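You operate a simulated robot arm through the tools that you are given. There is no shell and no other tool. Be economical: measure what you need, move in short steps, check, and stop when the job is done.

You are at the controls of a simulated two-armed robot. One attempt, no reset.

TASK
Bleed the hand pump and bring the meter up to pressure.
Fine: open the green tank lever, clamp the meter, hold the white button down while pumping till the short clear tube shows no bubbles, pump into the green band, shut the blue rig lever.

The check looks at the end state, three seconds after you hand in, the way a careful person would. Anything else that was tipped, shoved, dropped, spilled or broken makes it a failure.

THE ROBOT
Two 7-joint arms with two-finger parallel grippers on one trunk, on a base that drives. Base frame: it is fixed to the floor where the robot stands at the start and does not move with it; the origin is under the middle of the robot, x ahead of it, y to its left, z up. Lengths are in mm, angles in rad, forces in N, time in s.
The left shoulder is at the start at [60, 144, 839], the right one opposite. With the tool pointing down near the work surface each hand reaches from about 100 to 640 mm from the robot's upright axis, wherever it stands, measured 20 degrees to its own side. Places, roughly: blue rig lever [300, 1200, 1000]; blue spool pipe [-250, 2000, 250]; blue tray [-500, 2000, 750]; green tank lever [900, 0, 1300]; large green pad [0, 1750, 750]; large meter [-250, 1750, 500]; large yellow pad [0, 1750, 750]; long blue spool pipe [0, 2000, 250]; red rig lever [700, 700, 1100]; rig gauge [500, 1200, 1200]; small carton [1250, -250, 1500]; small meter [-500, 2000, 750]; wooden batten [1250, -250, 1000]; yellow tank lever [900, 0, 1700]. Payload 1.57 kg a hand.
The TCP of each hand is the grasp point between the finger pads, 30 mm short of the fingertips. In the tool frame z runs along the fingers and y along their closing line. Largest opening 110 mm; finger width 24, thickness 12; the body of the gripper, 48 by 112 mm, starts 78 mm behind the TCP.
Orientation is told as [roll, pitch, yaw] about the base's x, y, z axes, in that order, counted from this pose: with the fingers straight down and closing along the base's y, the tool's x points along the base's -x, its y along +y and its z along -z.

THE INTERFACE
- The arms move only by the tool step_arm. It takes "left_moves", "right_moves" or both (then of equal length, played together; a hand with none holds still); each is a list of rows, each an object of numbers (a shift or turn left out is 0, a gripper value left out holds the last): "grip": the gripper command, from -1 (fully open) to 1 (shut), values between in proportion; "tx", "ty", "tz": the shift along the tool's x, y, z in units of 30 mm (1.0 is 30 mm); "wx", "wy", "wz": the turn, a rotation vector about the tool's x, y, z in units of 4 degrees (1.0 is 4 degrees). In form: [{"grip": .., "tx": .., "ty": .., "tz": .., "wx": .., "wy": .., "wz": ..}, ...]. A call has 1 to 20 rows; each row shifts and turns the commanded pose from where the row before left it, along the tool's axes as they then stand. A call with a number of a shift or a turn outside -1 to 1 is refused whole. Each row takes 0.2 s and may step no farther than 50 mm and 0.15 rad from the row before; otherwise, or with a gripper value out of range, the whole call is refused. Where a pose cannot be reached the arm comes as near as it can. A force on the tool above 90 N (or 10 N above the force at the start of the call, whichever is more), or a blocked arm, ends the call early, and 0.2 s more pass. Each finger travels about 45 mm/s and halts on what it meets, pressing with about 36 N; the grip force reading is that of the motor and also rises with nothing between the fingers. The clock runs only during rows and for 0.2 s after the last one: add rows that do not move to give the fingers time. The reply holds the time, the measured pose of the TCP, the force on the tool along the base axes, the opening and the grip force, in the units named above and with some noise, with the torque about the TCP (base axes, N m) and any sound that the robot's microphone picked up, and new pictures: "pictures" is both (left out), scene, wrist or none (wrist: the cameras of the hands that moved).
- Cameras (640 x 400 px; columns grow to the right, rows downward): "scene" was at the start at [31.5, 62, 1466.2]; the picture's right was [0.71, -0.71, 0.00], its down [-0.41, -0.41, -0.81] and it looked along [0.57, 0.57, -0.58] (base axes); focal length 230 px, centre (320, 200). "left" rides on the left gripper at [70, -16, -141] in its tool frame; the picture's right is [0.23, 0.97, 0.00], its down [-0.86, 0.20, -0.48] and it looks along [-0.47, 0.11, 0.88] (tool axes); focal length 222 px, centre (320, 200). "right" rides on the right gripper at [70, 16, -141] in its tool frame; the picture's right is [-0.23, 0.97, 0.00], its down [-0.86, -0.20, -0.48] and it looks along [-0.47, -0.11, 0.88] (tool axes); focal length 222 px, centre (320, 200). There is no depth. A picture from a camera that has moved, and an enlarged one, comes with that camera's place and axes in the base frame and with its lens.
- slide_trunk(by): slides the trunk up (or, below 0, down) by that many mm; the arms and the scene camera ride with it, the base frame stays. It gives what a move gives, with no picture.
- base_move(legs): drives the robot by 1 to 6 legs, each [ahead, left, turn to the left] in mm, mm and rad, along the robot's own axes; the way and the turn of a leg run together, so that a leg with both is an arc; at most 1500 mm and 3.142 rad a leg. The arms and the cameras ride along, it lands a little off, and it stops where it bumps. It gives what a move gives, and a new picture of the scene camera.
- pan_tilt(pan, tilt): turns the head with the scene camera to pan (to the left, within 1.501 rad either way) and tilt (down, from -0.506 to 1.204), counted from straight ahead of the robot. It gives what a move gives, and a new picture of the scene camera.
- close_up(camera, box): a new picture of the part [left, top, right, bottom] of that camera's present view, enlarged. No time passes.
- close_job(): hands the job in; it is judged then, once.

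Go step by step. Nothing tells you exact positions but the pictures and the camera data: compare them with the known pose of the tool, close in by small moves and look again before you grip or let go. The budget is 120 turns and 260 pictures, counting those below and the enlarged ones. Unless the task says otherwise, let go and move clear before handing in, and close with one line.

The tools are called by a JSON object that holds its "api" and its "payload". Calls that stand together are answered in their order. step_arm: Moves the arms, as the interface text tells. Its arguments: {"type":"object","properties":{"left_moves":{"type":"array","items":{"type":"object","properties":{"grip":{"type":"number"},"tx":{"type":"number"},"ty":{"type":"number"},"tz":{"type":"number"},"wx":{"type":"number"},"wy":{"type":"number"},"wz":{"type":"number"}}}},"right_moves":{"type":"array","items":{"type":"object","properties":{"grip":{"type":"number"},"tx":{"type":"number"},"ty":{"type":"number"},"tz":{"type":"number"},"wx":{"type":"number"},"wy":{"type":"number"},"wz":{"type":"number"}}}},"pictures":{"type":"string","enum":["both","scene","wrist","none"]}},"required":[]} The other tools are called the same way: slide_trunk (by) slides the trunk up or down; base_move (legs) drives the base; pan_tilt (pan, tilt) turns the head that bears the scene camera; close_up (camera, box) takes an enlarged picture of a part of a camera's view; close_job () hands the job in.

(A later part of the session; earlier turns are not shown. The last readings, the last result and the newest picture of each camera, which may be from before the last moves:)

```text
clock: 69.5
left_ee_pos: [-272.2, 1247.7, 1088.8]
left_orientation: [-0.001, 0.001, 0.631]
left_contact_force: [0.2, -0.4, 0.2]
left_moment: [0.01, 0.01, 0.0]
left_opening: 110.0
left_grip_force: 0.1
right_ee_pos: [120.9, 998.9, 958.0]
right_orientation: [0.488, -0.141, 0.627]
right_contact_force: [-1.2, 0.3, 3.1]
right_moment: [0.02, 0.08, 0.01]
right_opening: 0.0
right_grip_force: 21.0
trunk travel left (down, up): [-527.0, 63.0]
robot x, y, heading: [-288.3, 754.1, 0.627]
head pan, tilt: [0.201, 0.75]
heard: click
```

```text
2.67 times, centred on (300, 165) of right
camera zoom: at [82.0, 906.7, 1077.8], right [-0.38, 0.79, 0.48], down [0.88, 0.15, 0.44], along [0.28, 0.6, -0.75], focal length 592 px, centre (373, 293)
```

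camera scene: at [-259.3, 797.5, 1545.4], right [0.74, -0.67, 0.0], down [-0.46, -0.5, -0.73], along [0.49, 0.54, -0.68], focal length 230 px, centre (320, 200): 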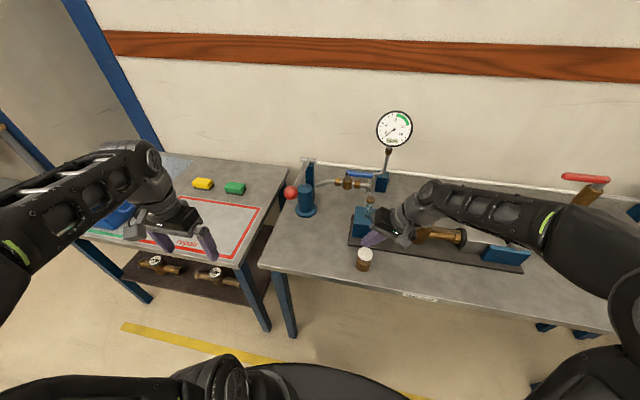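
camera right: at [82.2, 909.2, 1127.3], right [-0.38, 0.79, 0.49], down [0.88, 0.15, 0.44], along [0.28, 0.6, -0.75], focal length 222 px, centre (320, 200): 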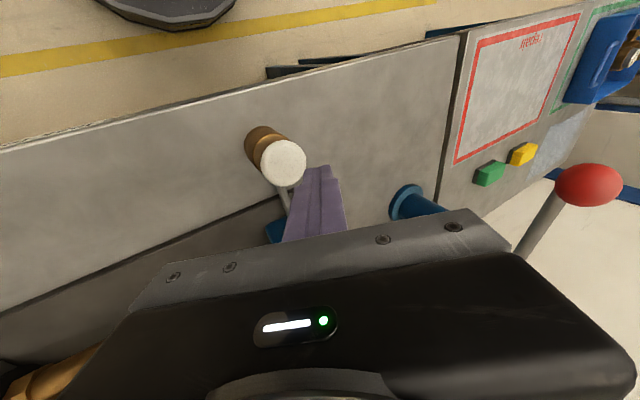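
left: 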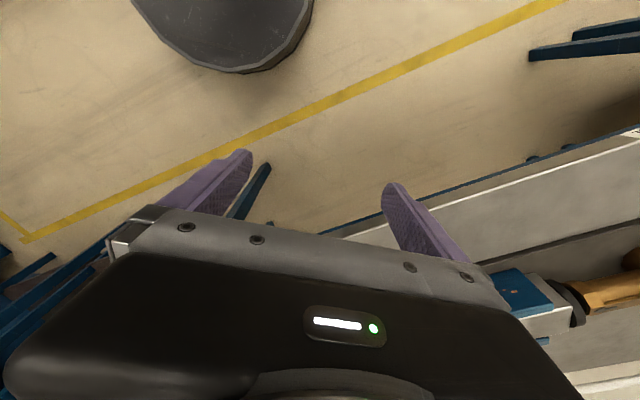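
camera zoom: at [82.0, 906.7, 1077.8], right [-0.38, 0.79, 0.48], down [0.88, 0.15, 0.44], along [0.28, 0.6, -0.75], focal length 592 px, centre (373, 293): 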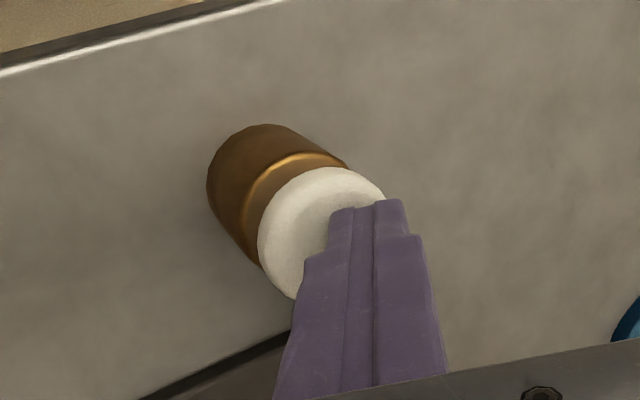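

The button clicked down. Next I bring the open left hand above the red pump ball at about (29, 1243, 1087).

{"api": "step_arm", "payload": {"left_moves": [{"grip": -0.4, "tz": -1}, {"tz": -1}, {"tz": -0.7}, {"ty": -1}, {"ty": -1}, {"ty": -1}, {"ty": -1, "tx": -1}, {"ty": -1, "tx": -1}, {"ty": -1, "tx": -1}, {"tx": -1}, {"tx": -1}, {"tx": -1}, {"tx": -1}, {"tx": -0.9}, {}], "right_moves": [{"ty": -0.03, "tz": 0.06, "tx": 0.01}, {}, {}, {}, {}, {}, {}, {}, {}, {}, {}, {}, {}, {}, {}], "pictures": "both"}}

```text
clock: 72.7
left_ee_pos: [14.1, 1232.1, 1101.3]
left_orientation: [0.0, -0.008, 0.632]
left_contact_force: [-0.3, 0.5, -0.7]
left_moment: [-0.01, 0.01, 0.01]
left_opening: 76.8
left_grip_force: 0.1
left hand out of reach, approached as far as the arm can: row 2, 3, 6, 12, 13, 14
right_ee_pos: [125.0, 1000.7, 956.0]
right_orientation: [0.491, -0.142, 0.627]
right_contact_force: [-2.5, 0.1, 3.4]
right_moment: [0.01, 0.07, 0.05]
right_opening: 0.1
right_grip_force: 20.8
trunk travel left (down, up): [-527.0, 63.0]
robot x, y, heading: [-296.3, 755.8, 0.629]
head pan, tilt: [0.201, 0.75]
camera scene: at [-259.2, 797.4, 1545.4], right [0.74, -0.67, 0.0], down [-0.46, -0.5, -0.73], along [0.49, 0.54, -0.68], focal length 230 px, centre (320, 200)
camera right: at [82.7, 907.2, 1076.7], right [-0.38, 0.79, 0.49], down [0.88, 0.15, 0.45], along [0.28, 0.6, -0.75], focal length 222 px, centre (320, 200)
camera left: at [-33.6, 1176.1, 1242.0], right [-0.76, 0.65, 0.0], down [0.57, 0.66, 0.48], along [0.32, 0.37, -0.87], focal length 222 px, centre (320, 200)
```

scene: 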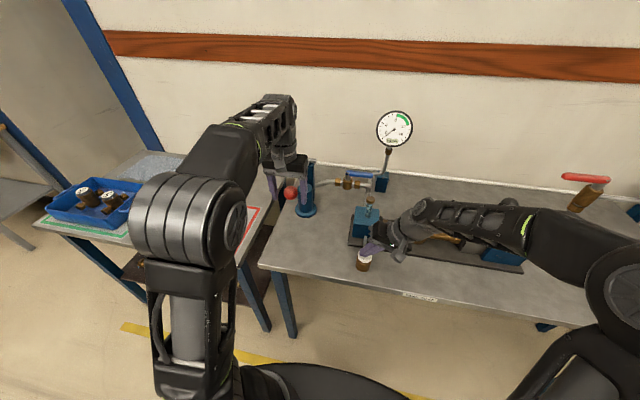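
right: 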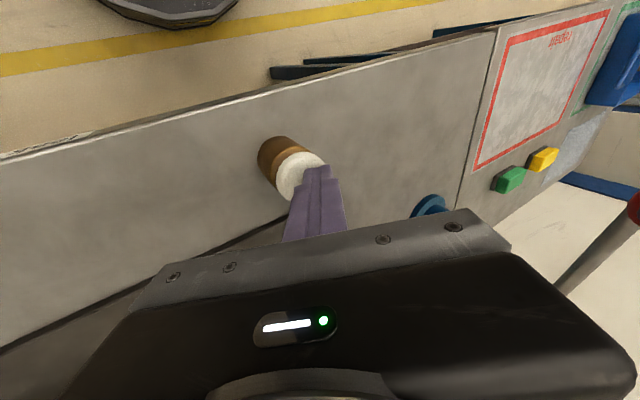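
left: 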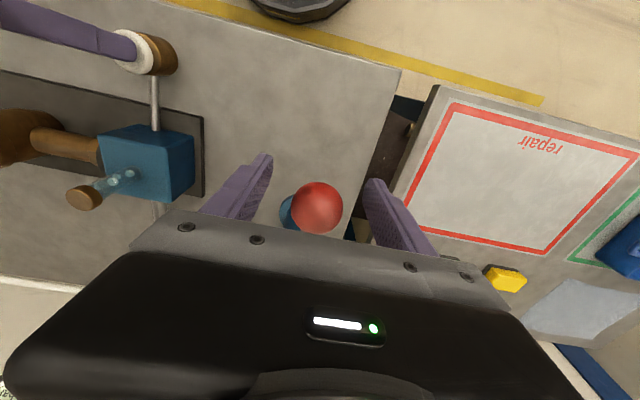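

The ball sits between the left fingers, about 17 mm ahead and 9 mm below the TCP. I align and grip it.

{"api": "step_arm", "payload": {"left_moves": [{"tz": 0.3}, {"tx": -0.5}, {"grip": 1}, {"grip": 1}, {"grip": 1}, {"grip": 1}], "pictures": "wrist"}}

{"api": "close_up", "payload": {"camera": "scene", "box": [260, 100, 420, 280]}}

```text
clock: 74.1
left_ee_pos: [24.1, 1242.5, 1089.6]
left_orientation: [0.0, -0.005, 0.635]
left_contact_force: [-6.2, 9.8, 1.9]
left_moment: [0.33, 0.16, 0.3]
left_opening: 43.5
left_grip_force: 31.7
right_ee_pos: [122.5, 1002.3, 955.8]
right_orientation: [0.489, -0.142, 0.63]
right_contact_force: [1.8, -2.0, 3.3]
right_moment: [-0.1, 0.0, -0.01]
right_opening: 0.0
right_grip_force: 21.5
trunk travel left (down, up): [-527.0, 63.0]
robot x, y, heading: [-290.0, 753.4, 0.63]
head pan, tilt: [0.201, 0.75]
camera left: at [-23.9, 1185.8, 1230.7], right [-0.76, 0.65, 0.0], down [0.57, 0.66, 0.48], along [0.31, 0.37, -0.88], focal length 222 px, centre (320, 200)
```

left: 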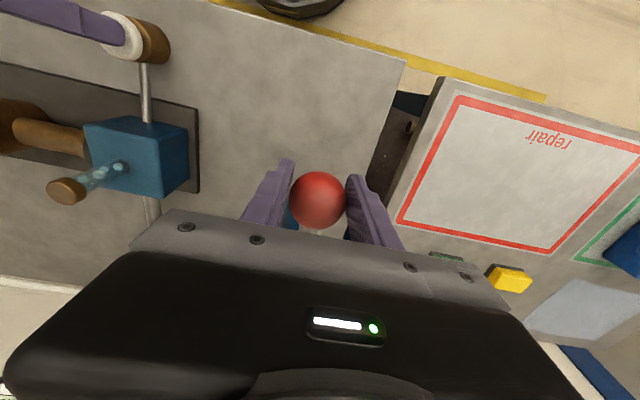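

```text
2.22 times, centred on (340, 190) of scene
camera zoom: at [-260.1, 798.6, 1545.4], right [0.74, -0.67, 0.0], down [-0.46, -0.5, -0.73], along [0.49, 0.54, -0.68], focal length 511 px, centre (276, 222)
```

zoom: 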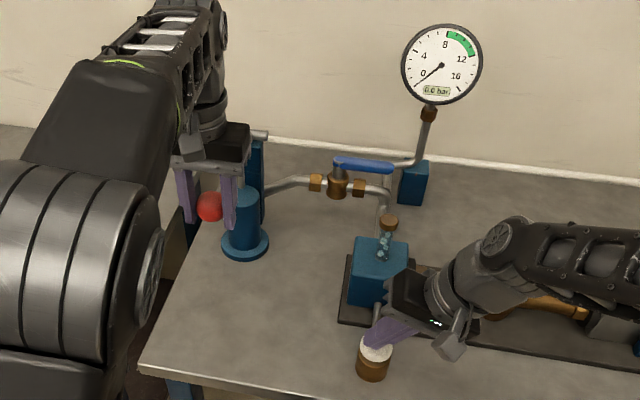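

The ball is gripped. I try a downward stroke of 45 mm.

{"api": "step_arm", "payload": {"left_moves": [{"tz": 0.5, "tx": -0.02}, {"tz": 0.5, "tx": -0.06}, {"tz": 0.5, "tx": -0.1}, {}], "pictures": "none"}}

{"api": "close_up", "payload": {"camera": "scene", "box": [260, 100, 420, 280]}}

```text
clock: 75.1
left_ee_pos: [26.1, 1243.3, 1045.2]
left_orientation: [0.001, 0.002, 0.63]
left_contact_force: [-24.9, 2.3, 4.3]
left_moment: [0.24, -0.17, 0.2]
left_opening: 43.1
left_grip_force: 44.0
right_ee_pos: [120.2, 1000.6, 957.0]
right_orientation: [0.49, -0.14, 0.631]
right_contact_force: [1.4, 0.2, 2.1]
right_moment: [0.04, -0.01, 0.04]
right_opening: 0.0
right_grip_force: 21.2
trunk travel left (down, up): [-527.0, 63.0]
robot x, y, heading: [-291.6, 754.1, 0.633]
head pan, tilt: [0.201, 0.75]
```

```text
2.22 times, centred on (340, 190) of scene
camera zoom: at [-263.4, 797.4, 1545.4], right [0.74, -0.67, 0.0], down [-0.46, -0.5, -0.73], along [0.49, 0.54, -0.68], focal length 511 px, centre (276, 222)
```

zoom: 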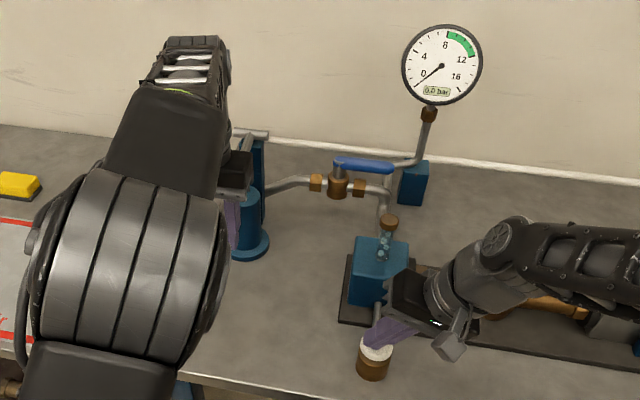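

The ball went down freely. I continue the stroke down, easing back a little.

{"api": "step_arm", "payload": {"left_moves": [{"tx": 0.15}, {"tz": 0.5, "tx": 0.03}, {"tz": 0.5}, {}], "pictures": "wrist"}}

```text
clock: 76.1
left_ee_pos: [24.4, 1242.4, 1016.7]
left_orientation: [0.002, -0.002, 0.633]
left_contact_force: [-12.4, 15.4, 26.2]
left_moment: [-0.23, -0.05, 0.16]
left_opening: 43.2
left_grip_force: 45.2
right_ee_pos: [120.6, 1000.5, 957.7]
right_orientation: [0.489, -0.141, 0.631]
right_contact_force: [-0.5, -1.4, 2.5]
right_moment: [-0.05, -0.01, -0.03]
right_opening: 0.2
right_grip_force: 21.1
trunk travel left (down, up): [-527.0, 63.0]
robot x, y, heading: [-289.8, 756.7, 0.635]
head pan, tilt: [0.201, 0.75]
camera left: at [-23.8, 1186.0, 1158.0], right [-0.76, 0.65, 0.0], down [0.57, 0.67, 0.48], along [0.31, 0.37, -0.88], focal length 222 px, centre (320, 200)
```

left: 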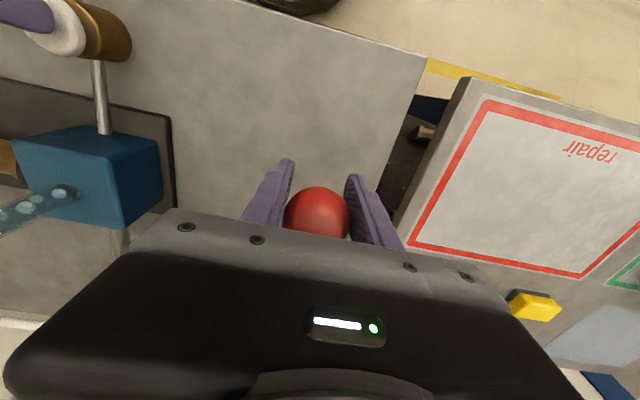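

There is a bottom stop near z 1017. I now stroke up to the start height.

{"api": "step_arm", "payload": {"left_moves": [{"tz": -0.5}, {"tz": -0.5}, {"tz": -0.5}, {"tz": -0.5}, {"tz": -0.5}, {"tz": -0.2}, {}], "pictures": "none"}}

{"api": "close_up", "payload": {"camera": "scene", "box": [330, 100, 430, 280]}}

```text
clock: 77.7
left_ee_pos: [24.5, 1244.2, 1090.9]
left_orientation: [-0.002, -0.006, 0.633]
left_contact_force: [3.7, 24.3, -26.3]
left_moment: [0.18, -0.2, 0.09]
left_opening: 43.1
left_grip_force: 44.8
left hand out of reach, approached as far as the arm can: row 6
right_ee_pos: [123.8, 1004.1, 955.0]
right_orientation: [0.486, -0.137, 0.629]
right_contact_force: [-3.3, -0.7, 2.9]
right_moment: [-0.02, 0.11, 0.01]
right_opening: 0.0
right_grip_force: 22.0
trunk travel left (down, up): [-527.0, 63.0]
robot x, y, heading: [-291.1, 755.2, 0.632]
head pan, tilt: [0.201, 0.75]
```

```text
2.22 times, centred on (380, 190) of scene
camera zoom: at [-257.5, 803.4, 1545.2], right [0.74, -0.67, 0.0], down [-0.46, -0.51, -0.73], along [0.49, 0.54, -0.68], focal length 511 px, centre (187, 222)
```

zoom: 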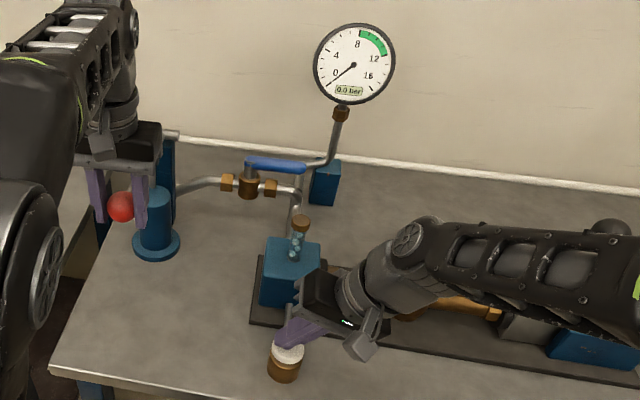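

The top stop is near z 1090, so the stroke is about 70 mm. I pump two full strokes while the right hand holds the button.

{"api": "step_arm", "payload": {"left_moves": [{"tz": 0.4, "ty": 0.07}, {"tz": 0.5}, {"tz": 0.5}, {"tz": 0.5}, {"tz": 0.3}, {"tz": -0.4}, {"tz": -0.5}, {"tz": -0.5}, {"tz": -0.5}, {"tz": -0.3}, {"tz": 0.4}, {"tz": 0.5}, {"tz": 0.5}, {"tz": 0.5}, {"tz": 0.3}, {"tz": -0.4}, {"tz": -0.5}, {"tz": -0.5}, {"tz": -0.5}, {"tz": -0.3}], "pictures": "none"}}

{"api": "close_up", "payload": {"camera": "scene", "box": [330, 100, 430, 280]}}

```text
clock: 81.9
left_ee_pos: [21.8, 1239.4, 1088.4]
left_orientation: [-0.001, 0.002, 0.634]
left_contact_force: [-18.8, 3.7, -32.9]
left_moment: [-0.29, 0.32, 0.24]
left_opening: 43.1
left_grip_force: 45.0
right_ee_pos: [120.6, 1001.4, 956.2]
right_orientation: [0.487, -0.141, 0.63]
right_contact_force: [-1.1, 0.6, 3.0]
right_moment: [0.04, 0.04, 0.0]
right_opening: 0.0
right_grip_force: 21.4
trunk travel left (down, up): [-527.0, 63.0]
robot x, y, heading: [-288.5, 753.8, 0.627]
head pan, tilt: [0.201, 0.75]
```

```text
2.22 times, centred on (380, 190) of scene
camera zoom: at [-261.2, 800.2, 1544.8], right [0.74, -0.67, 0.0], down [-0.46, -0.51, -0.73], along [0.49, 0.54, -0.68], focal length 511 px, centre (187, 222)
```

zoom: 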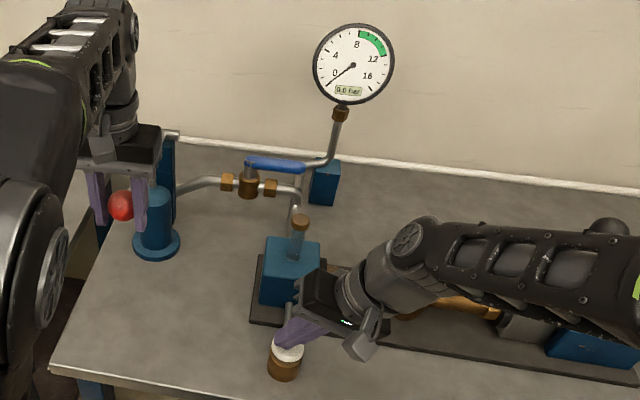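

Pumping works and the bubbles look nearly gone. I zoom right in on the tube.

{"api": "close_up", "payload": {"camera": "scene", "box": [350, 185, 390, 225]}}

{"api": "close_up", "payload": {"camera": "left", "box": [0, 120, 160, 220]}}

```text
10.00 times, centred on (370, 205) of scene
camera zoom: at [-261.2, 800.2, 1544.8], right [0.74, -0.67, 0.0], down [-0.46, -0.51, -0.73], along [0.49, 0.54, -0.68], focal length 2300 px, centre (-180, 150)
```

zoom: 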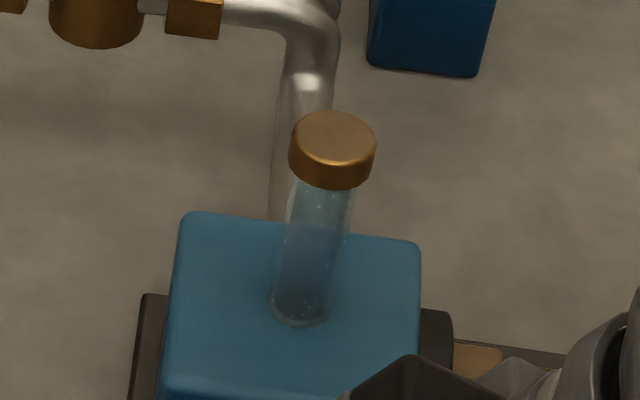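

```text
4.00 times, centred on (80, 170) of left
camera zoom: at [-26.3, 1184.7, 1229.8], right [-0.76, 0.65, 0.0], down [0.57, 0.67, 0.48], along [0.31, 0.36, -0.88], focal length 888 px, centre (1280, 320)
```

zoom: 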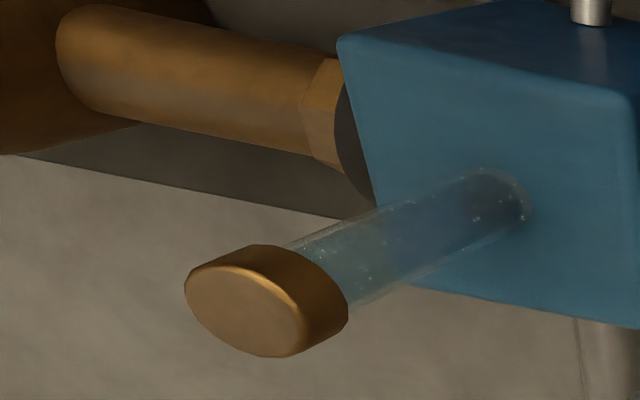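

Only faint glints are left; I give one more stroke with the button held to be sure, then recheck.

{"api": "step_arm", "payload": {"left_moves": [{"tz": 0.5}, {"tz": 0.5}, {"tz": 0.5}, {"tz": 0.5}, {"tz": 0.2}, {"tz": -0.5}, {"tz": -0.5}, {"tz": -0.5}, {"tz": -0.5}, {"tz": -0.15}], "pictures": "none"}}

{"api": "close_up", "payload": {"camera": "left", "box": [0, 120, 160, 220]}}

{"api": "close_up", "payload": {"camera": "scene", "box": [330, 100, 430, 280]}}

```text
clock: 84.1
left_ee_pos: [20.7, 1239.7, 1087.7]
left_orientation: [-0.003, 0.007, 0.63]
left_contact_force: [-21.8, -3.3, -33.2]
left_moment: [-0.38, 0.39, 0.13]
left_opening: 42.6
left_grip_force: 44.8
right_ee_pos: [120.4, 1000.6, 956.6]
right_orientation: [0.486, -0.139, 0.63]
right_contact_force: [-0.1, 0.1, 2.7]
right_moment: [-0.02, 0.06, 0.0]
right_opening: 0.1
right_grip_force: 21.0
trunk travel left (down, up): [-527.0, 63.0]
robot x, y, heading: [-289.1, 753.2, 0.628]
head pan, tilt: [0.201, 0.75]
```

```text
4.00 times, centred on (80, 170) of left
camera zoom: at [-26.8, 1184.6, 1228.8], right [-0.76, 0.65, 0.0], down [0.57, 0.67, 0.47], along [0.31, 0.36, -0.88], focal length 888 px, centre (1280, 320)
```

zoom: 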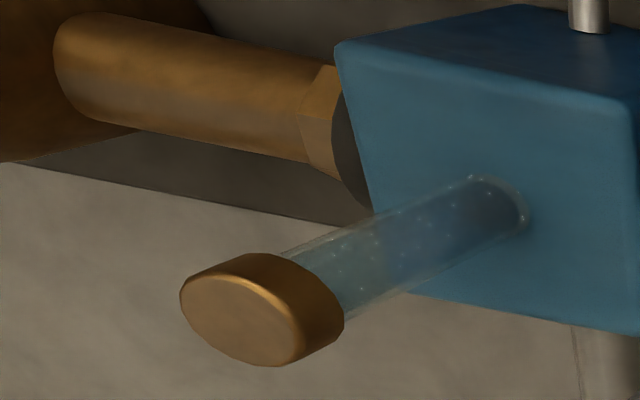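

```text
2.22 times, centred on (380, 190) of scene
camera zoom: at [-261.3, 799.5, 1544.8], right [0.74, -0.67, 0.0], down [-0.46, -0.51, -0.73], along [0.49, 0.54, -0.68], focal length 511 px, centre (187, 222)
```

zoom: 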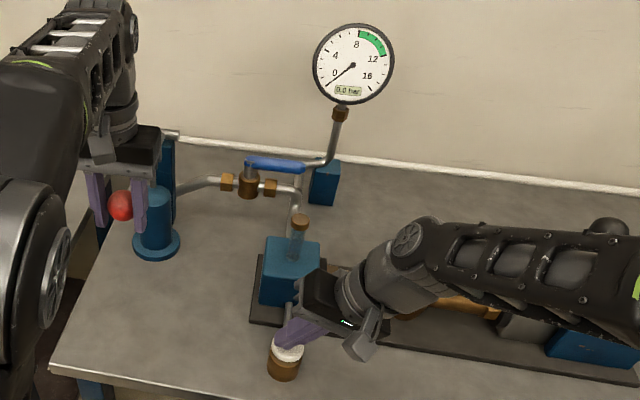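

The tube is clear. I release the button with the right hand, then pump one stroke and read the gauge.

{"api": "step_arm", "payload": {"right_moves": [{"ty": 0.47, "tz": -0.875, "tx": -0.13}, {"ty": 0.47, "tz": -0.875, "tx": -0.13}, {}], "pictures": "none"}}

{"api": "step_arm", "payload": {"left_moves": [{"tz": 0.5}, {"tz": 0.5}, {"tz": 0.5}, {"tz": 0.5}, {"tz": 0.2}, {}], "pictures": "none"}}

{"api": "close_up", "payload": {"camera": "scene", "box": [330, 100, 430, 280]}}

```text
clock: 84.9
left_ee_pos: [19.8, 1239.4, 1088.8]
left_orientation: [-0.002, 0.005, 0.632]
left_contact_force: [-21.4, -6.1, -32.0]
left_moment: [-0.16, 0.16, 0.14]
left_opening: 42.5
left_grip_force: 45.5
right_ee_pos: [120.2, 1000.7, 1017.3]
right_orientation: [0.488, -0.139, 0.63]
right_contact_force: [-0.6, -0.6, -0.6]
right_moment: [0.02, -0.01, -0.02]
right_opening: 0.0
right_grip_force: 21.2
trunk travel left (down, up): [-527.0, 63.0]
robot x, y, heading: [-288.0, 751.5, 0.627]
head pan, tilt: [0.201, 0.75]
```

```text
clock: 86.3
left_ee_pos: [20.1, 1239.6, 1026.8]
left_orientation: [-0.001, -0.003, 0.633]
left_contact_force: [-17.5, 5.9, 30.8]
left_moment: [0.15, -0.21, 0.3]
left_opening: 42.4
left_grip_force: 44.6
right_ee_pos: [119.6, 999.1, 1017.1]
right_orientation: [0.488, -0.142, 0.632]
right_contact_force: [0.4, 0.0, 0.0]
right_moment: [-0.05, -0.01, 0.04]
right_opening: 0.0
right_grip_force: 21.8
trunk travel left (down, up): [-527.0, 63.0]
robot x, y, heading: [-290.6, 753.2, 0.633]
head pan, tilt: [0.201, 0.75]
```

```text
2.22 times, centred on (380, 190) of scene
camera zoom: at [-263.3, 796.2, 1545.6], right [0.74, -0.67, 0.0], down [-0.46, -0.5, -0.73], along [0.49, 0.54, -0.68], focal length 511 px, centre (187, 222)
```

zoom: 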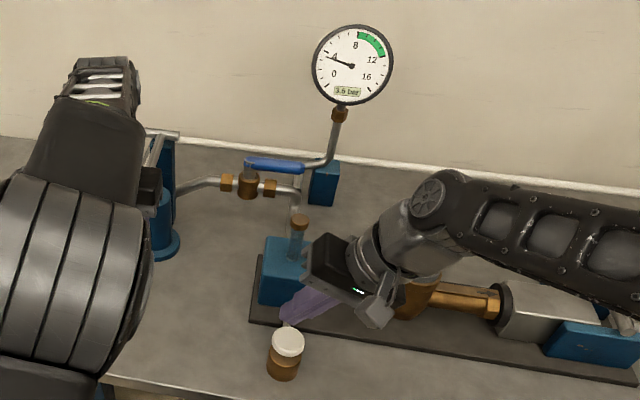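

One stroke gave about 3.6 bar. I zoom in on the gauge to read it and the band.

{"api": "close_up", "payload": {"camera": "scene", "box": [374, 106, 414, 150]}}

{"api": "step_arm", "payload": {"left_moves": [{"tz": -0.5}, {"tz": -0.5}, {"tz": -0.5}, {"tz": -0.5}, {"tz": -0.15}, {"tz": 0.5}, {"tz": 0.5}, {"tz": 0.5}, {"tz": 0.5}, {"tz": 0.15}, {}], "pictures": "none"}}

{"api": "close_up", "payload": {"camera": "scene", "box": [374, 106, 414, 150]}}

```text
9.09 times, centred on (394, 128) of scene
camera zoom: at [-263.3, 796.2, 1545.6], right [0.74, -0.67, 0.0], down [-0.46, -0.5, -0.73], along [0.49, 0.54, -0.68], focal length 2091 px, centre (-353, 854)
```

zoom: 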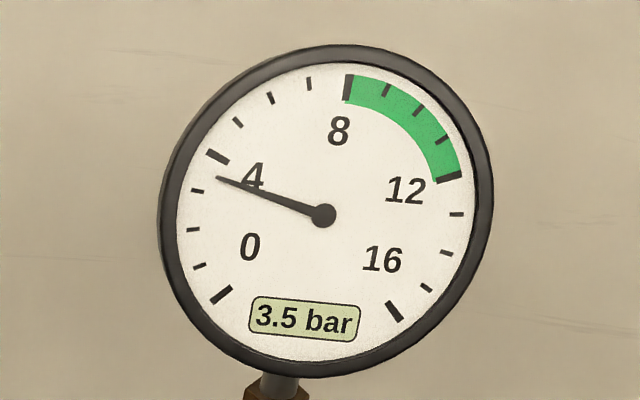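

```text
clock: 88.7
left_ee_pos: [22.2, 1240.4, 1025.8]
left_orientation: [0.001, -0.005, 0.634]
left_contact_force: [-6.1, 20.6, 31.2]
left_moment: [0.15, -0.32, 0.23]
left_opening: 43.1
left_grip_force: 45.0
right_ee_pos: [120.3, 1000.6, 1017.2]
right_orientation: [0.488, -0.142, 0.631]
right_contact_force: [0.4, 0.5, -0.6]
right_moment: [-0.01, 0.0, 0.01]
right_opening: 0.0
right_grip_force: 21.4
trunk travel left (down, up): [-527.0, 63.0]
robot x, y, heading: [-289.1, 757.4, 0.633]
head pan, tilt: [0.201, 0.75]
```

```text
9.09 times, centred on (394, 128) of scene
camera zoom: at [-261.6, 798.5, 1545.6], right [0.74, -0.67, 0.0], down [-0.46, -0.5, -0.73], along [0.49, 0.54, -0.68], focal length 2091 px, centre (-353, 854)
```

zoom: 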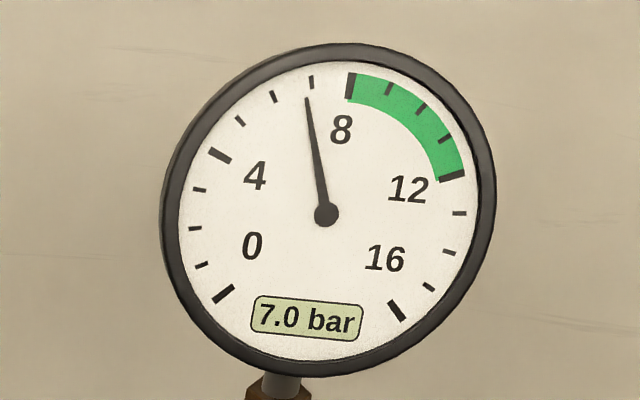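

It reads 7.0 bar with the band at 8–12; one more full stroke should give about 10.5.

{"api": "step_arm", "payload": {"left_moves": [{"tz": -0.5}, {"tz": -0.5}, {"tz": -0.5}, {"tz": -0.5}, {"tz": -0.15}, {"tz": 0.5}, {"tz": 0.5}, {"tz": 0.5}, {"tz": 0.5}, {"tz": 0.15}, {}], "pictures": "none"}}

{"api": "close_up", "payload": {"camera": "scene", "box": [374, 106, 414, 150]}}

{"api": "close_up", "payload": {"camera": "scene", "box": [350, 185, 390, 225]}}

```text
clock: 91.1
left_ee_pos: [22.8, 1241.1, 1026.9]
left_orientation: [0.001, -0.007, 0.631]
left_contact_force: [-2.8, 15.3, 31.2]
left_moment: [0.16, -0.34, 0.13]
left_opening: 43.3
left_grip_force: 45.0
right_ee_pos: [120.4, 1000.3, 1017.2]
right_orientation: [0.489, -0.142, 0.629]
right_contact_force: [0.1, 0.2, -0.4]
right_moment: [-0.02, 0.02, 0.02]
right_opening: 0.0
right_grip_force: 21.2
trunk travel left (down, up): [-527.0, 63.0]
robot x, y, heading: [-291.4, 751.0, 0.631]
head pan, tilt: [0.201, 0.75]
```

```text
9.09 times, centred on (394, 128) of scene
camera zoom: at [-261.1, 797.4, 1545.6], right [0.74, -0.67, 0.0], down [-0.46, -0.5, -0.73], along [0.49, 0.54, -0.68], focal length 2091 px, centre (-353, 854)
```

zoom: 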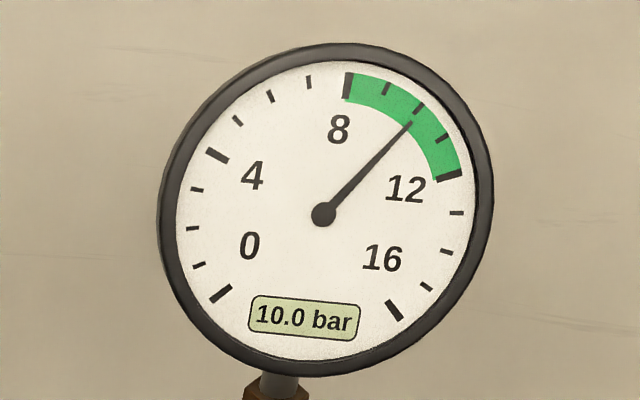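

```text
10.00 times, centred on (370, 205) of scene
camera zoom: at [-261.1, 797.4, 1545.6], right [0.74, -0.67, 0.0], down [-0.46, -0.5, -0.73], along [0.49, 0.54, -0.68], focal length 2300 px, centre (-180, 150)
```

zoom: 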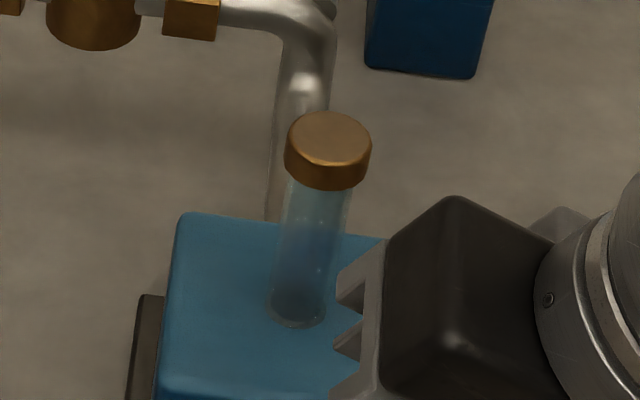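

The gauge reads 10.0 bar, mid-band. I release the ball with the left hand and withdraw it, while the right hand rises and straightens.

{"api": "step_arm", "payload": {"left_moves": [{"grip": -0.4}, {"grip": -0.4}, {}, {"tz": -0.7}, {"tz": -0.7}, {"tz": -0.7}, {"tx": 0.8}, {"tx": 0.8}, {"tx": 0.8}, {"tx": 0.8}, {"tx": 0.8}, {}, {}], "right_moves": [{"tz": -0.6, "ty": 0.3}, {"tz": -0.6, "ty": 0.3}, {"tz": -0.6, "ty": 0.3}, {"wx": 1}, {"wx": 1}, {"wx": 1}, {"wx": 1}, {"wx": 1}, {"wx": 1}, {"wx": 1}, {}, {}, {}], "pictures": "scene"}}

{"api": "close_up", "payload": {"camera": "scene", "box": [270, 100, 430, 220]}}

```text
clock: 93.9
left_ee_pos: [-75.0, 1168.2, 1087.6]
left_orientation: [0.001, -0.002, 0.631]
left_contact_force: [-0.8, -0.1, -0.6]
left_moment: [0.01, -0.01, -0.01]
left_opening: 77.1
left_grip_force: 0.0
right_ee_pos: [114.9, 995.5, 1074.9]
right_orientation: [0.0, -0.14, 0.627]
right_contact_force: [-0.2, 0.5, -0.2]
right_moment: [0.03, -0.01, 0.0]
right_opening: 0.0
right_grip_force: 21.2
trunk travel left (down, up): [-527.0, 63.0]
robot x, y, heading: [-291.3, 754.6, 0.633]
head pan, tilt: [0.201, 0.75]
camera scene: at [-259.2, 797.3, 1545.4], right [0.74, -0.67, 0.0], down [-0.46, -0.5, -0.73], along [0.49, 0.54, -0.68], focal length 230 px, centre (320, 200)
```

scene: 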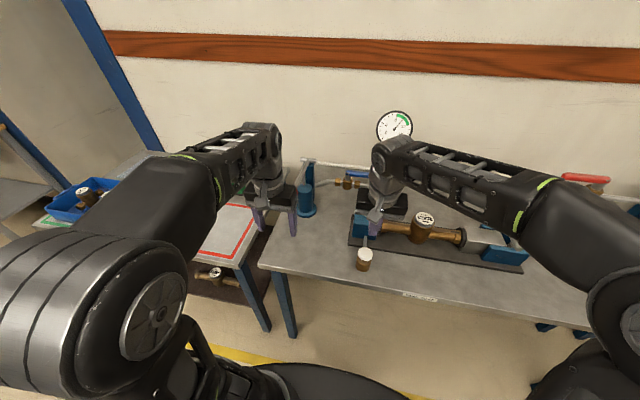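

```text
3.33 times, centred on (350, 160) of scene
camera zoom: at [-259.2, 797.3, 1545.4], right [0.74, -0.67, 0.0], down [-0.46, -0.5, -0.73], along [0.49, 0.54, -0.68], focal length 767 px, centre (220, 333)
```

zoom: 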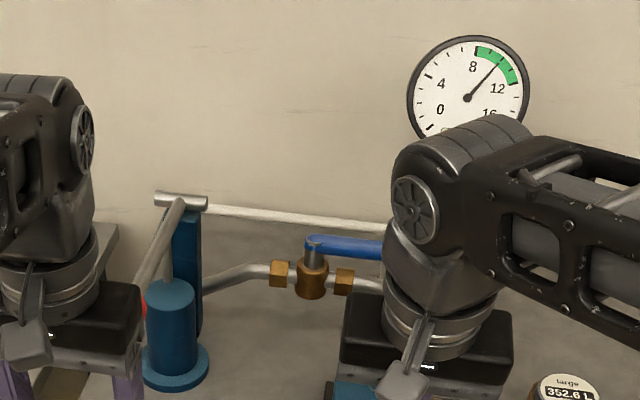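

The pressure holds in the band. I raise the trunk and drive forward 140 mm so the right hand can reach the blue lever.

{"api": "slide_trunk", "payload": {"by": 62}}

{"api": "base_move", "payload": {"legs": [[140, 0, 0]]}}

{"api": "close_up", "payload": {"camera": "right", "box": [160, 20, 640, 300]}}

```text
clock: 94.9
left_ee_pos: [-73.8, 1168.0, 1148.3]
left_orientation: [0.0, 0.002, 0.632]
left_contact_force: [-0.3, -0.5, 0.8]
left_moment: [-0.02, -0.02, -0.03]
left_opening: 76.9
left_grip_force: 0.0
right_ee_pos: [114.8, 995.2, 1137.8]
right_orientation: [-0.001, -0.14, 0.629]
right_contact_force: [0.8, -0.5, 0.0]
right_moment: [-0.01, 0.02, -0.01]
right_opening: 0.2
right_grip_force: 20.9
trunk travel left (down, up): [-589.0, 1.0]
robot x, y, heading: [-287.7, 751.5, 0.628]
head pan, tilt: [0.201, 0.75]
```

```text
clock: 96.2
left_ee_pos: [42.4, 1249.9, 1148.7]
left_orientation: [-0.001, 0.0, 0.626]
left_contact_force: [0.9, 0.8, 0.4]
left_moment: [-0.02, 0.04, 0.02]
left_opening: 76.9
left_grip_force: 0.1
right_ee_pos: [230.7, 1074.5, 1137.6]
right_orientation: [0.002, -0.139, 0.622]
right_contact_force: [0.7, 0.8, -0.3]
right_moment: [-0.02, 0.03, 0.0]
right_opening: 0.3
right_grip_force: 21.4
trunk travel left (down, up): [-589.0, 1.0]
robot x, y, heading: [-173.6, 840.1, 0.624]
head pan, tilt: [0.201, 0.75]
camera scene: at [-144.3, 880.5, 1607.3], right [0.74, -0.68, 0.0], down [-0.46, -0.5, -0.73], along [0.49, 0.54, -0.68], focal length 230 px, centre (320, 200)
```

scene: 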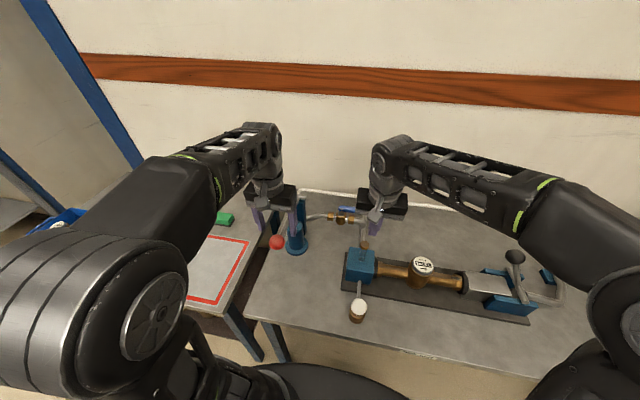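

```text
1.33 times, centred on (400, 160) of right
camera zoom: at [149.3, 1037.1, 1266.3], right [-0.39, 0.92, 0.03], down [0.75, 0.29, 0.59], along [0.54, 0.25, -0.81], focal length 296 px, centre (213, 253)
```

zoom: 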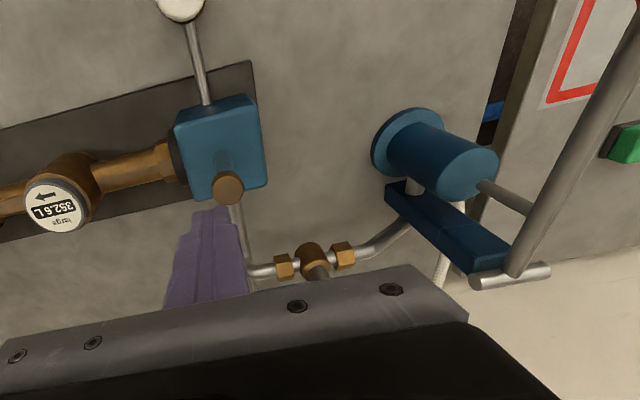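

The blue lever's pivot is about 711 mm ahead and 70 left; its tip is about 709 ahead and 38 right. I tilt the hand forward, advance past the tube, and look.

{"api": "step_arm", "payload": {"right_moves": [{"wy": -1, "tx": -0.6}, {"wy": -1, "tx": -0.6}, {"wy": -1, "tx": -0.6}, {"wy": -1, "tx": -0.6}, {"tx": -0.7, "ty": 0.5}, {"tx": -0.7, "ty": 0.5}, {"tz": 0.6, "tx": -0.2}, {"tz": 0.6, "tx": -0.2}, {}], "pictures": "both"}}

```text
clock: 98.2
left_ee_pos: [39.6, 1247.1, 1148.4]
left_orientation: [0.0, 0.002, 0.626]
left_contact_force: [-0.6, 1.3, -0.3]
left_moment: [0.02, -0.04, 0.0]
left_opening: 77.2
left_grip_force: 0.1
right_ee_pos: [320.4, 1176.9, 1143.8]
right_orientation: [-0.002, -0.419, 0.623]
right_contact_force: [0.6, 0.2, -0.6]
right_moment: [0.02, 0.02, -0.03]
right_opening: 0.0
right_grip_force: 21.3
trunk travel left (down, up): [-589.0, 1.0]
robot x, y, heading: [-177.3, 836.2, 0.62]
head pan, tilt: [0.201, 0.75]
camera scene: at [-146.1, 879.1, 1607.4], right [0.74, -0.68, 0.0], down [-0.46, -0.5, -0.73], along [0.5, 0.54, -0.68], focal length 230 px, centre (320, 200)
camera right: at [213.3, 1120.0, 1243.2], right [-0.4, 0.91, 0.09], down [0.59, 0.18, 0.79], along [0.7, 0.37, -0.61], focal length 222 px, centre (320, 200)
```

scene: 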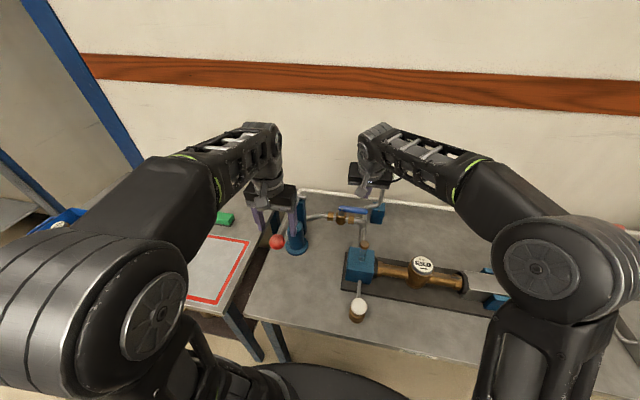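
right: 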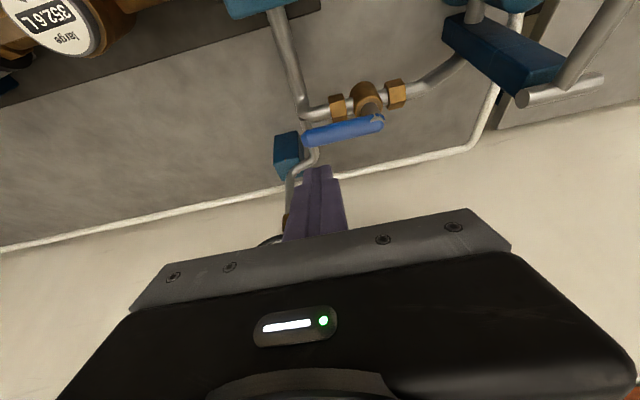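

I zoom both views for more accurate triangulation of the blue handle.

{"api": "close_up", "payload": {"camera": "scene", "box": [310, 160, 410, 260]}}

{"api": "close_up", "payload": {"camera": "right", "box": [220, 60, 460, 210]}}

```text
4.00 times, centred on (360, 210) of scene
camera zoom: at [-146.1, 879.1, 1607.4], right [0.74, -0.68, 0.0], down [-0.46, -0.5, -0.73], along [0.5, 0.54, -0.68], focal length 920 px, centre (160, 160)
```

zoom: 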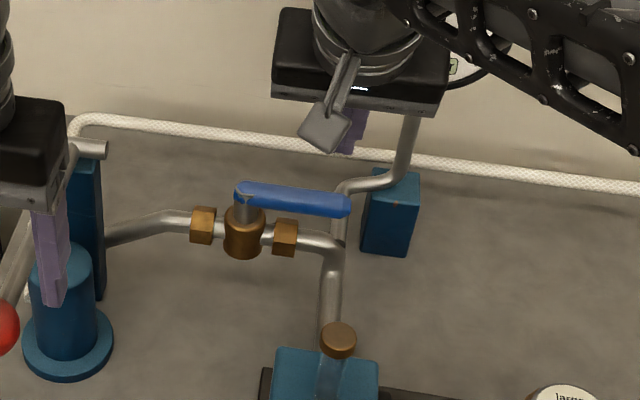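

```text
2.67 times, centred on (340, 135) of right
camera zoom: at [213.3, 1120.0, 1243.2], right [-0.4, 0.91, 0.09], down [0.59, 0.18, 0.79], along [0.7, 0.37, -0.61], focal length 592 px, centre (267, 373)
```

zoom: 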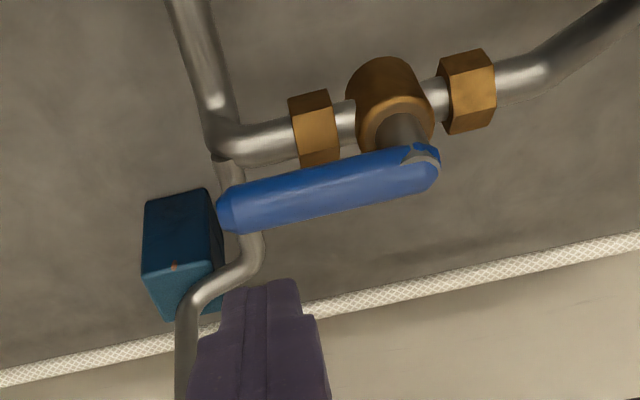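

Refined, the handle is at z of about 995 with its tip about 668 ahead and its pivot about 665 ahead, 61 left. I move the fingertips over and just beyond the handle, still above it, and look again.

{"api": "step_arm", "payload": {"right_moves": [{"tx": -0.5, "tz": 0.6, "ty": -0.1}, {"tx": -0.5, "tz": 0.7, "ty": -0.1}, {"tx": -0.5, "tz": 0.7}, {"tx": -0.4, "tz": 0.7}, {}], "pictures": "wrist"}}

{"api": "close_up", "payload": {"camera": "scene", "box": [310, 160, 410, 260]}}

{"api": "close_up", "payload": {"camera": "right", "box": [220, 60, 460, 210]}}

```text
clock: 99.4
left_ee_pos: [40.5, 1247.1, 1148.8]
left_orientation: [0.0, 0.0, 0.625]
left_contact_force: [-0.7, 1.0, 0.2]
left_moment: [0.01, 0.03, 0.06]
left_opening: 77.1
left_grip_force: 0.1
right_ee_pos: [393.9, 1221.6, 1092.1]
right_orientation: [0.002, -0.418, 0.624]
right_contact_force: [-0.2, -1.0, -0.2]
right_moment: [0.02, 0.02, 0.01]
right_opening: 0.0
right_grip_force: 21.6
trunk travel left (down, up): [-589.0, 1.0]
robot x, y, heading: [-175.2, 835.8, 0.626]
head pan, tilt: [0.201, 0.75]
camera right: at [286.3, 1164.6, 1192.6], right [-0.4, 0.91, 0.09], down [0.59, 0.18, 0.79], along [0.7, 0.37, -0.61], focal length 222 px, centre (320, 200)
```

right: 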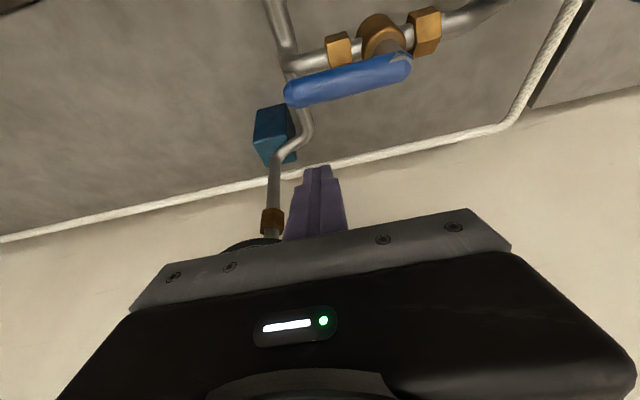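

```text
4.00 times, centred on (360, 210) of scene
camera zoom: at [-146.2, 879.0, 1607.4], right [0.74, -0.68, 0.0], down [-0.46, -0.5, -0.73], along [0.5, 0.54, -0.68], focal length 920 px, centre (160, 160)
```

zoom: 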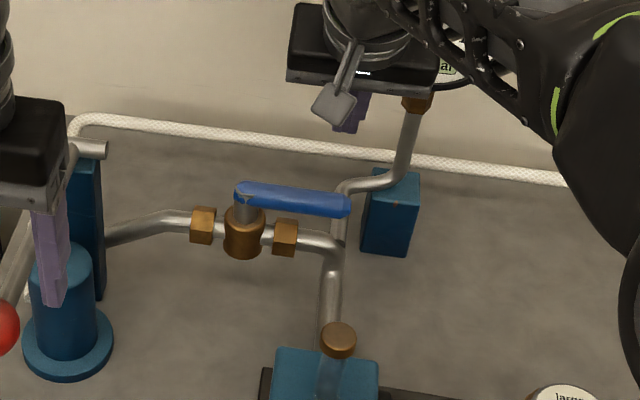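

```text
2.67 times, centred on (340, 135) of right
camera zoom: at [286.3, 1164.6, 1192.6], right [-0.4, 0.91, 0.09], down [0.59, 0.18, 0.79], along [0.7, 0.37, -0.61], focal length 592 px, centre (267, 373)
```

zoom: 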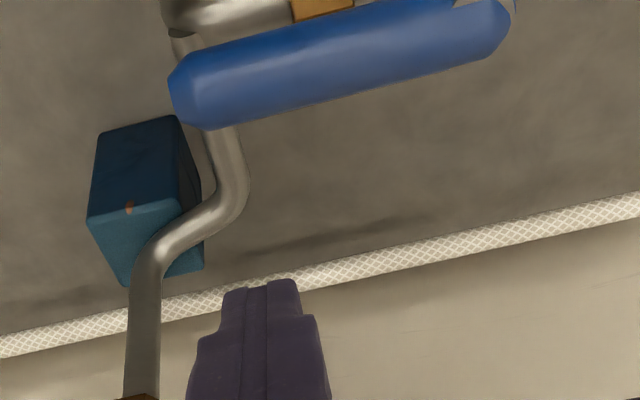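

Two wrist views now agree: tip (379, 1197, 998) and pivot about (329, 1277, 993). I lower the closed fingers just behind the handle.

{"api": "step_arm", "payload": {"right_moves": [{"tx": 0.25, "tz": 0.66}, {"tx": 0.25, "tz": 0.66}, {"tx": 0.25, "tz": 0.66}, {"tx": 0.22, "tz": 0.6}, {}], "pictures": "wrist"}}

{"api": "close_up", "payload": {"camera": "scene", "box": [310, 160, 410, 260]}}

```text
clock: 100.6
left_ee_pos: [41.1, 1247.9, 1149.4]
left_orientation: [-0.001, 0.0, 0.624]
left_contact_force: [0.4, 0.4, 0.6]
left_moment: [0.03, -0.04, 0.0]
left_opening: 76.9
left_grip_force: 0.0
right_ee_pos: [396.2, 1223.7, 1009.9]
right_orientation: [-0.002, -0.419, 0.624]
right_contact_force: [-0.2, -0.4, -0.3]
right_moment: [-0.02, 0.0, -0.02]
right_opening: 0.0
right_grip_force: 21.8
trunk travel left (down, up): [-589.0, 1.0]
robot x, y, heading: [-174.2, 836.0, 0.626]
head pan, tilt: [0.201, 0.75]
camera right: at [288.1, 1166.1, 1109.2], right [-0.4, 0.91, 0.09], down [0.59, 0.18, 0.79], along [0.7, 0.37, -0.61], focal length 222 px, centre (320, 200)
```

right: 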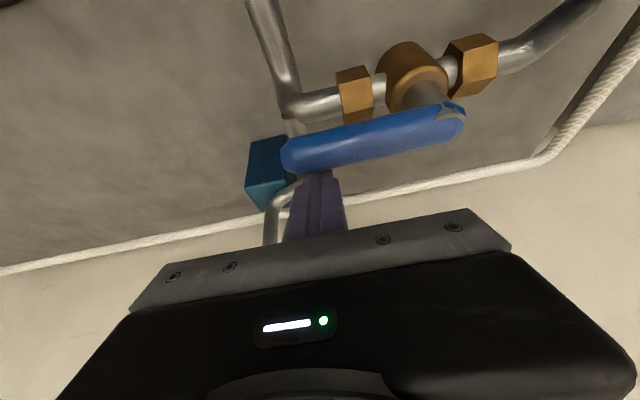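

```text
4.00 times, centred on (360, 210) of scene
camera zoom: at [-146.0, 879.3, 1607.4], right [0.74, -0.68, 0.0], down [-0.46, -0.5, -0.73], along [0.5, 0.54, -0.68], focal length 920 px, centre (160, 160)
```

zoom: 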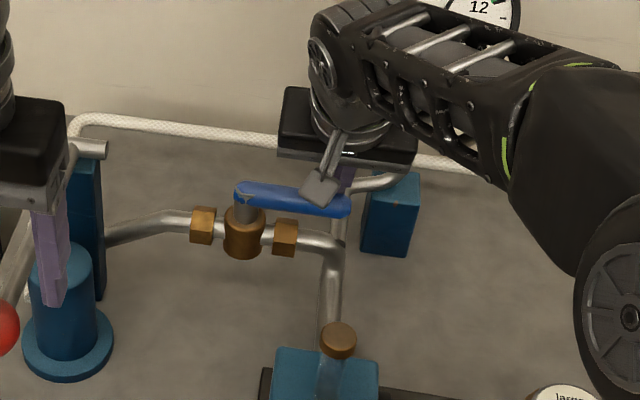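

The fingertips are behind the handle. I pull it toward the robot along the first 45°.

{"api": "step_arm", "payload": {"right_moves": [{"tx": 0.365, "tz": -0.163}, {"tx": 0.517, "tz": -0.231, "ty": -0.055}, {"tx": 0.517, "tz": -0.231, "ty": -0.055}, {"tx": 0.49, "tz": -0.22, "ty": 0.165}, {"tx": 0.49, "tz": -0.22, "ty": 0.165}, {}], "pictures": "wrist"}}

{"api": "close_up", "payload": {"camera": "scene", "box": [310, 160, 410, 260]}}

```text
clock: 102.0
left_ee_pos: [39.6, 1247.8, 1149.3]
left_orientation: [0.0, 0.001, 0.623]
left_contact_force: [0.0, 0.1, -0.1]
left_moment: [-0.02, -0.01, -0.01]
left_opening: 76.9
left_grip_force: 0.0
right_ee_pos: [329.9, 1184.1, 1009.1]
right_orientation: [0.001, -0.42, 0.623]
right_contact_force: [-0.2, -0.4, -0.5]
right_moment: [-0.02, 0.01, 0.0]
right_opening: 0.0
right_grip_force: 21.5
trunk travel left (down, up): [-589.0, 1.0]
robot x, y, heading: [-178.4, 834.8, 0.624]
head pan, tilt: [0.201, 0.75]
camera right: at [221.6, 1126.9, 1108.7], right [-0.4, 0.91, 0.09], down [0.59, 0.18, 0.78], along [0.7, 0.37, -0.61], focal length 222 px, centre (320, 200)
```

right: 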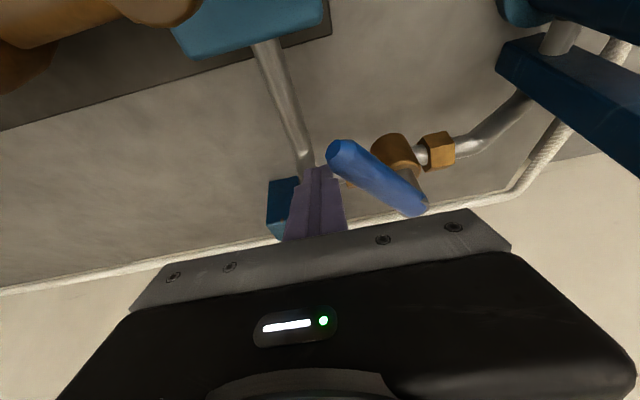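

```text
4.00 times, centred on (360, 210) of scene
camera zoom: at [-145.7, 879.4, 1607.3], right [0.74, -0.68, 0.0], down [-0.46, -0.5, -0.73], along [0.5, 0.54, -0.68], focal length 920 px, centre (160, 160)
```

zoom: 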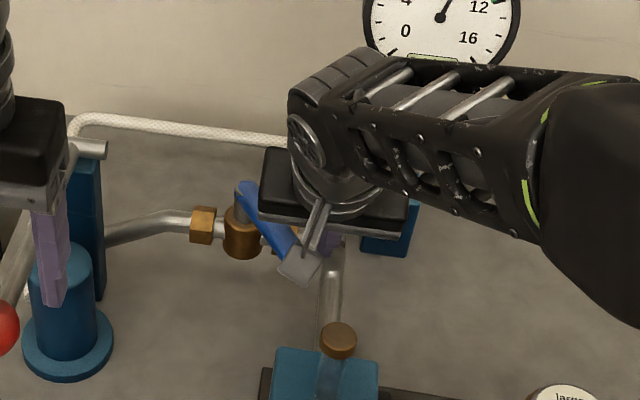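

The handle is turning well (about 50°). I finish the quarter turn.

{"api": "step_arm", "payload": {"right_moves": [{"tx": 0.4, "tz": -0.177, "ty": 0.36}, {"tx": 0.4, "tz": -0.177, "ty": 0.36}, {"tx": 0.243, "tz": -0.11, "ty": 0.5}, {"tx": 0.243, "tz": -0.11, "ty": 0.5}, {"ty": 0.3}, {"ty": 0.2}, {}], "pictures": "wrist"}}

{"api": "close_up", "payload": {"camera": "scene", "box": [310, 160, 410, 260]}}

```text
clock: 103.6
left_ee_pos: [43.7, 1240.9, 1152.0]
left_orientation: [0.007, -0.002, 0.624]
left_contact_force: [0.2, -0.2, -0.4]
left_moment: [0.02, -0.02, 0.02]
left_opening: 77.0
left_grip_force: 0.2
right_ee_pos: [268.2, 1200.2, 1010.8]
right_orientation: [-0.012, -0.418, 0.61]
right_contact_force: [30.8, -48.3, 17.1]
right_moment: [-0.23, -0.28, -0.15]
right_opening: 0.0
right_grip_force: 21.4
trunk travel left (down, up): [-589.0, 1.0]
robot x, y, heading: [-177.8, 833.4, 0.625]
head pan, tilt: [0.201, 0.75]
camera right: at [158.5, 1147.1, 1110.5], right [-0.38, 0.92, 0.08], down [0.59, 0.18, 0.79], along [0.71, 0.35, -0.61], focal length 222 px, centre (320, 200)
```

right: 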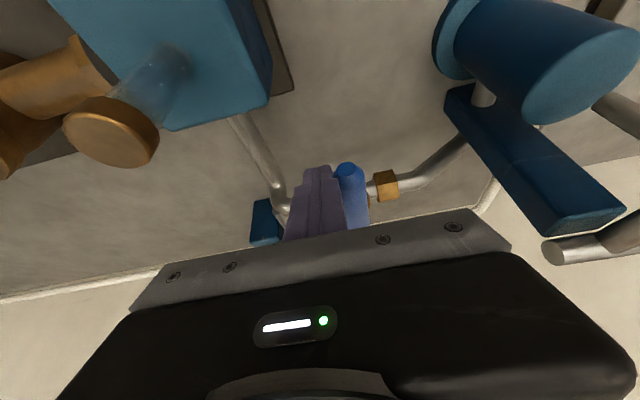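

```text
4.00 times, centred on (360, 210) of scene
camera zoom: at [-142.2, 870.3, 1607.7], right [0.73, -0.68, -0.01], down [-0.46, -0.5, -0.73], along [0.5, 0.54, -0.68], focal length 920 px, centre (160, 160)
```

zoom: 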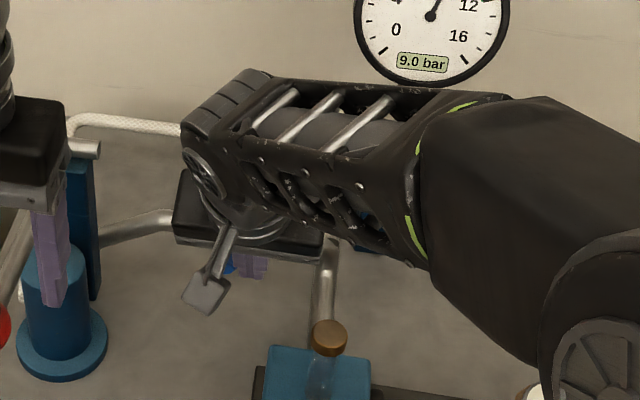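

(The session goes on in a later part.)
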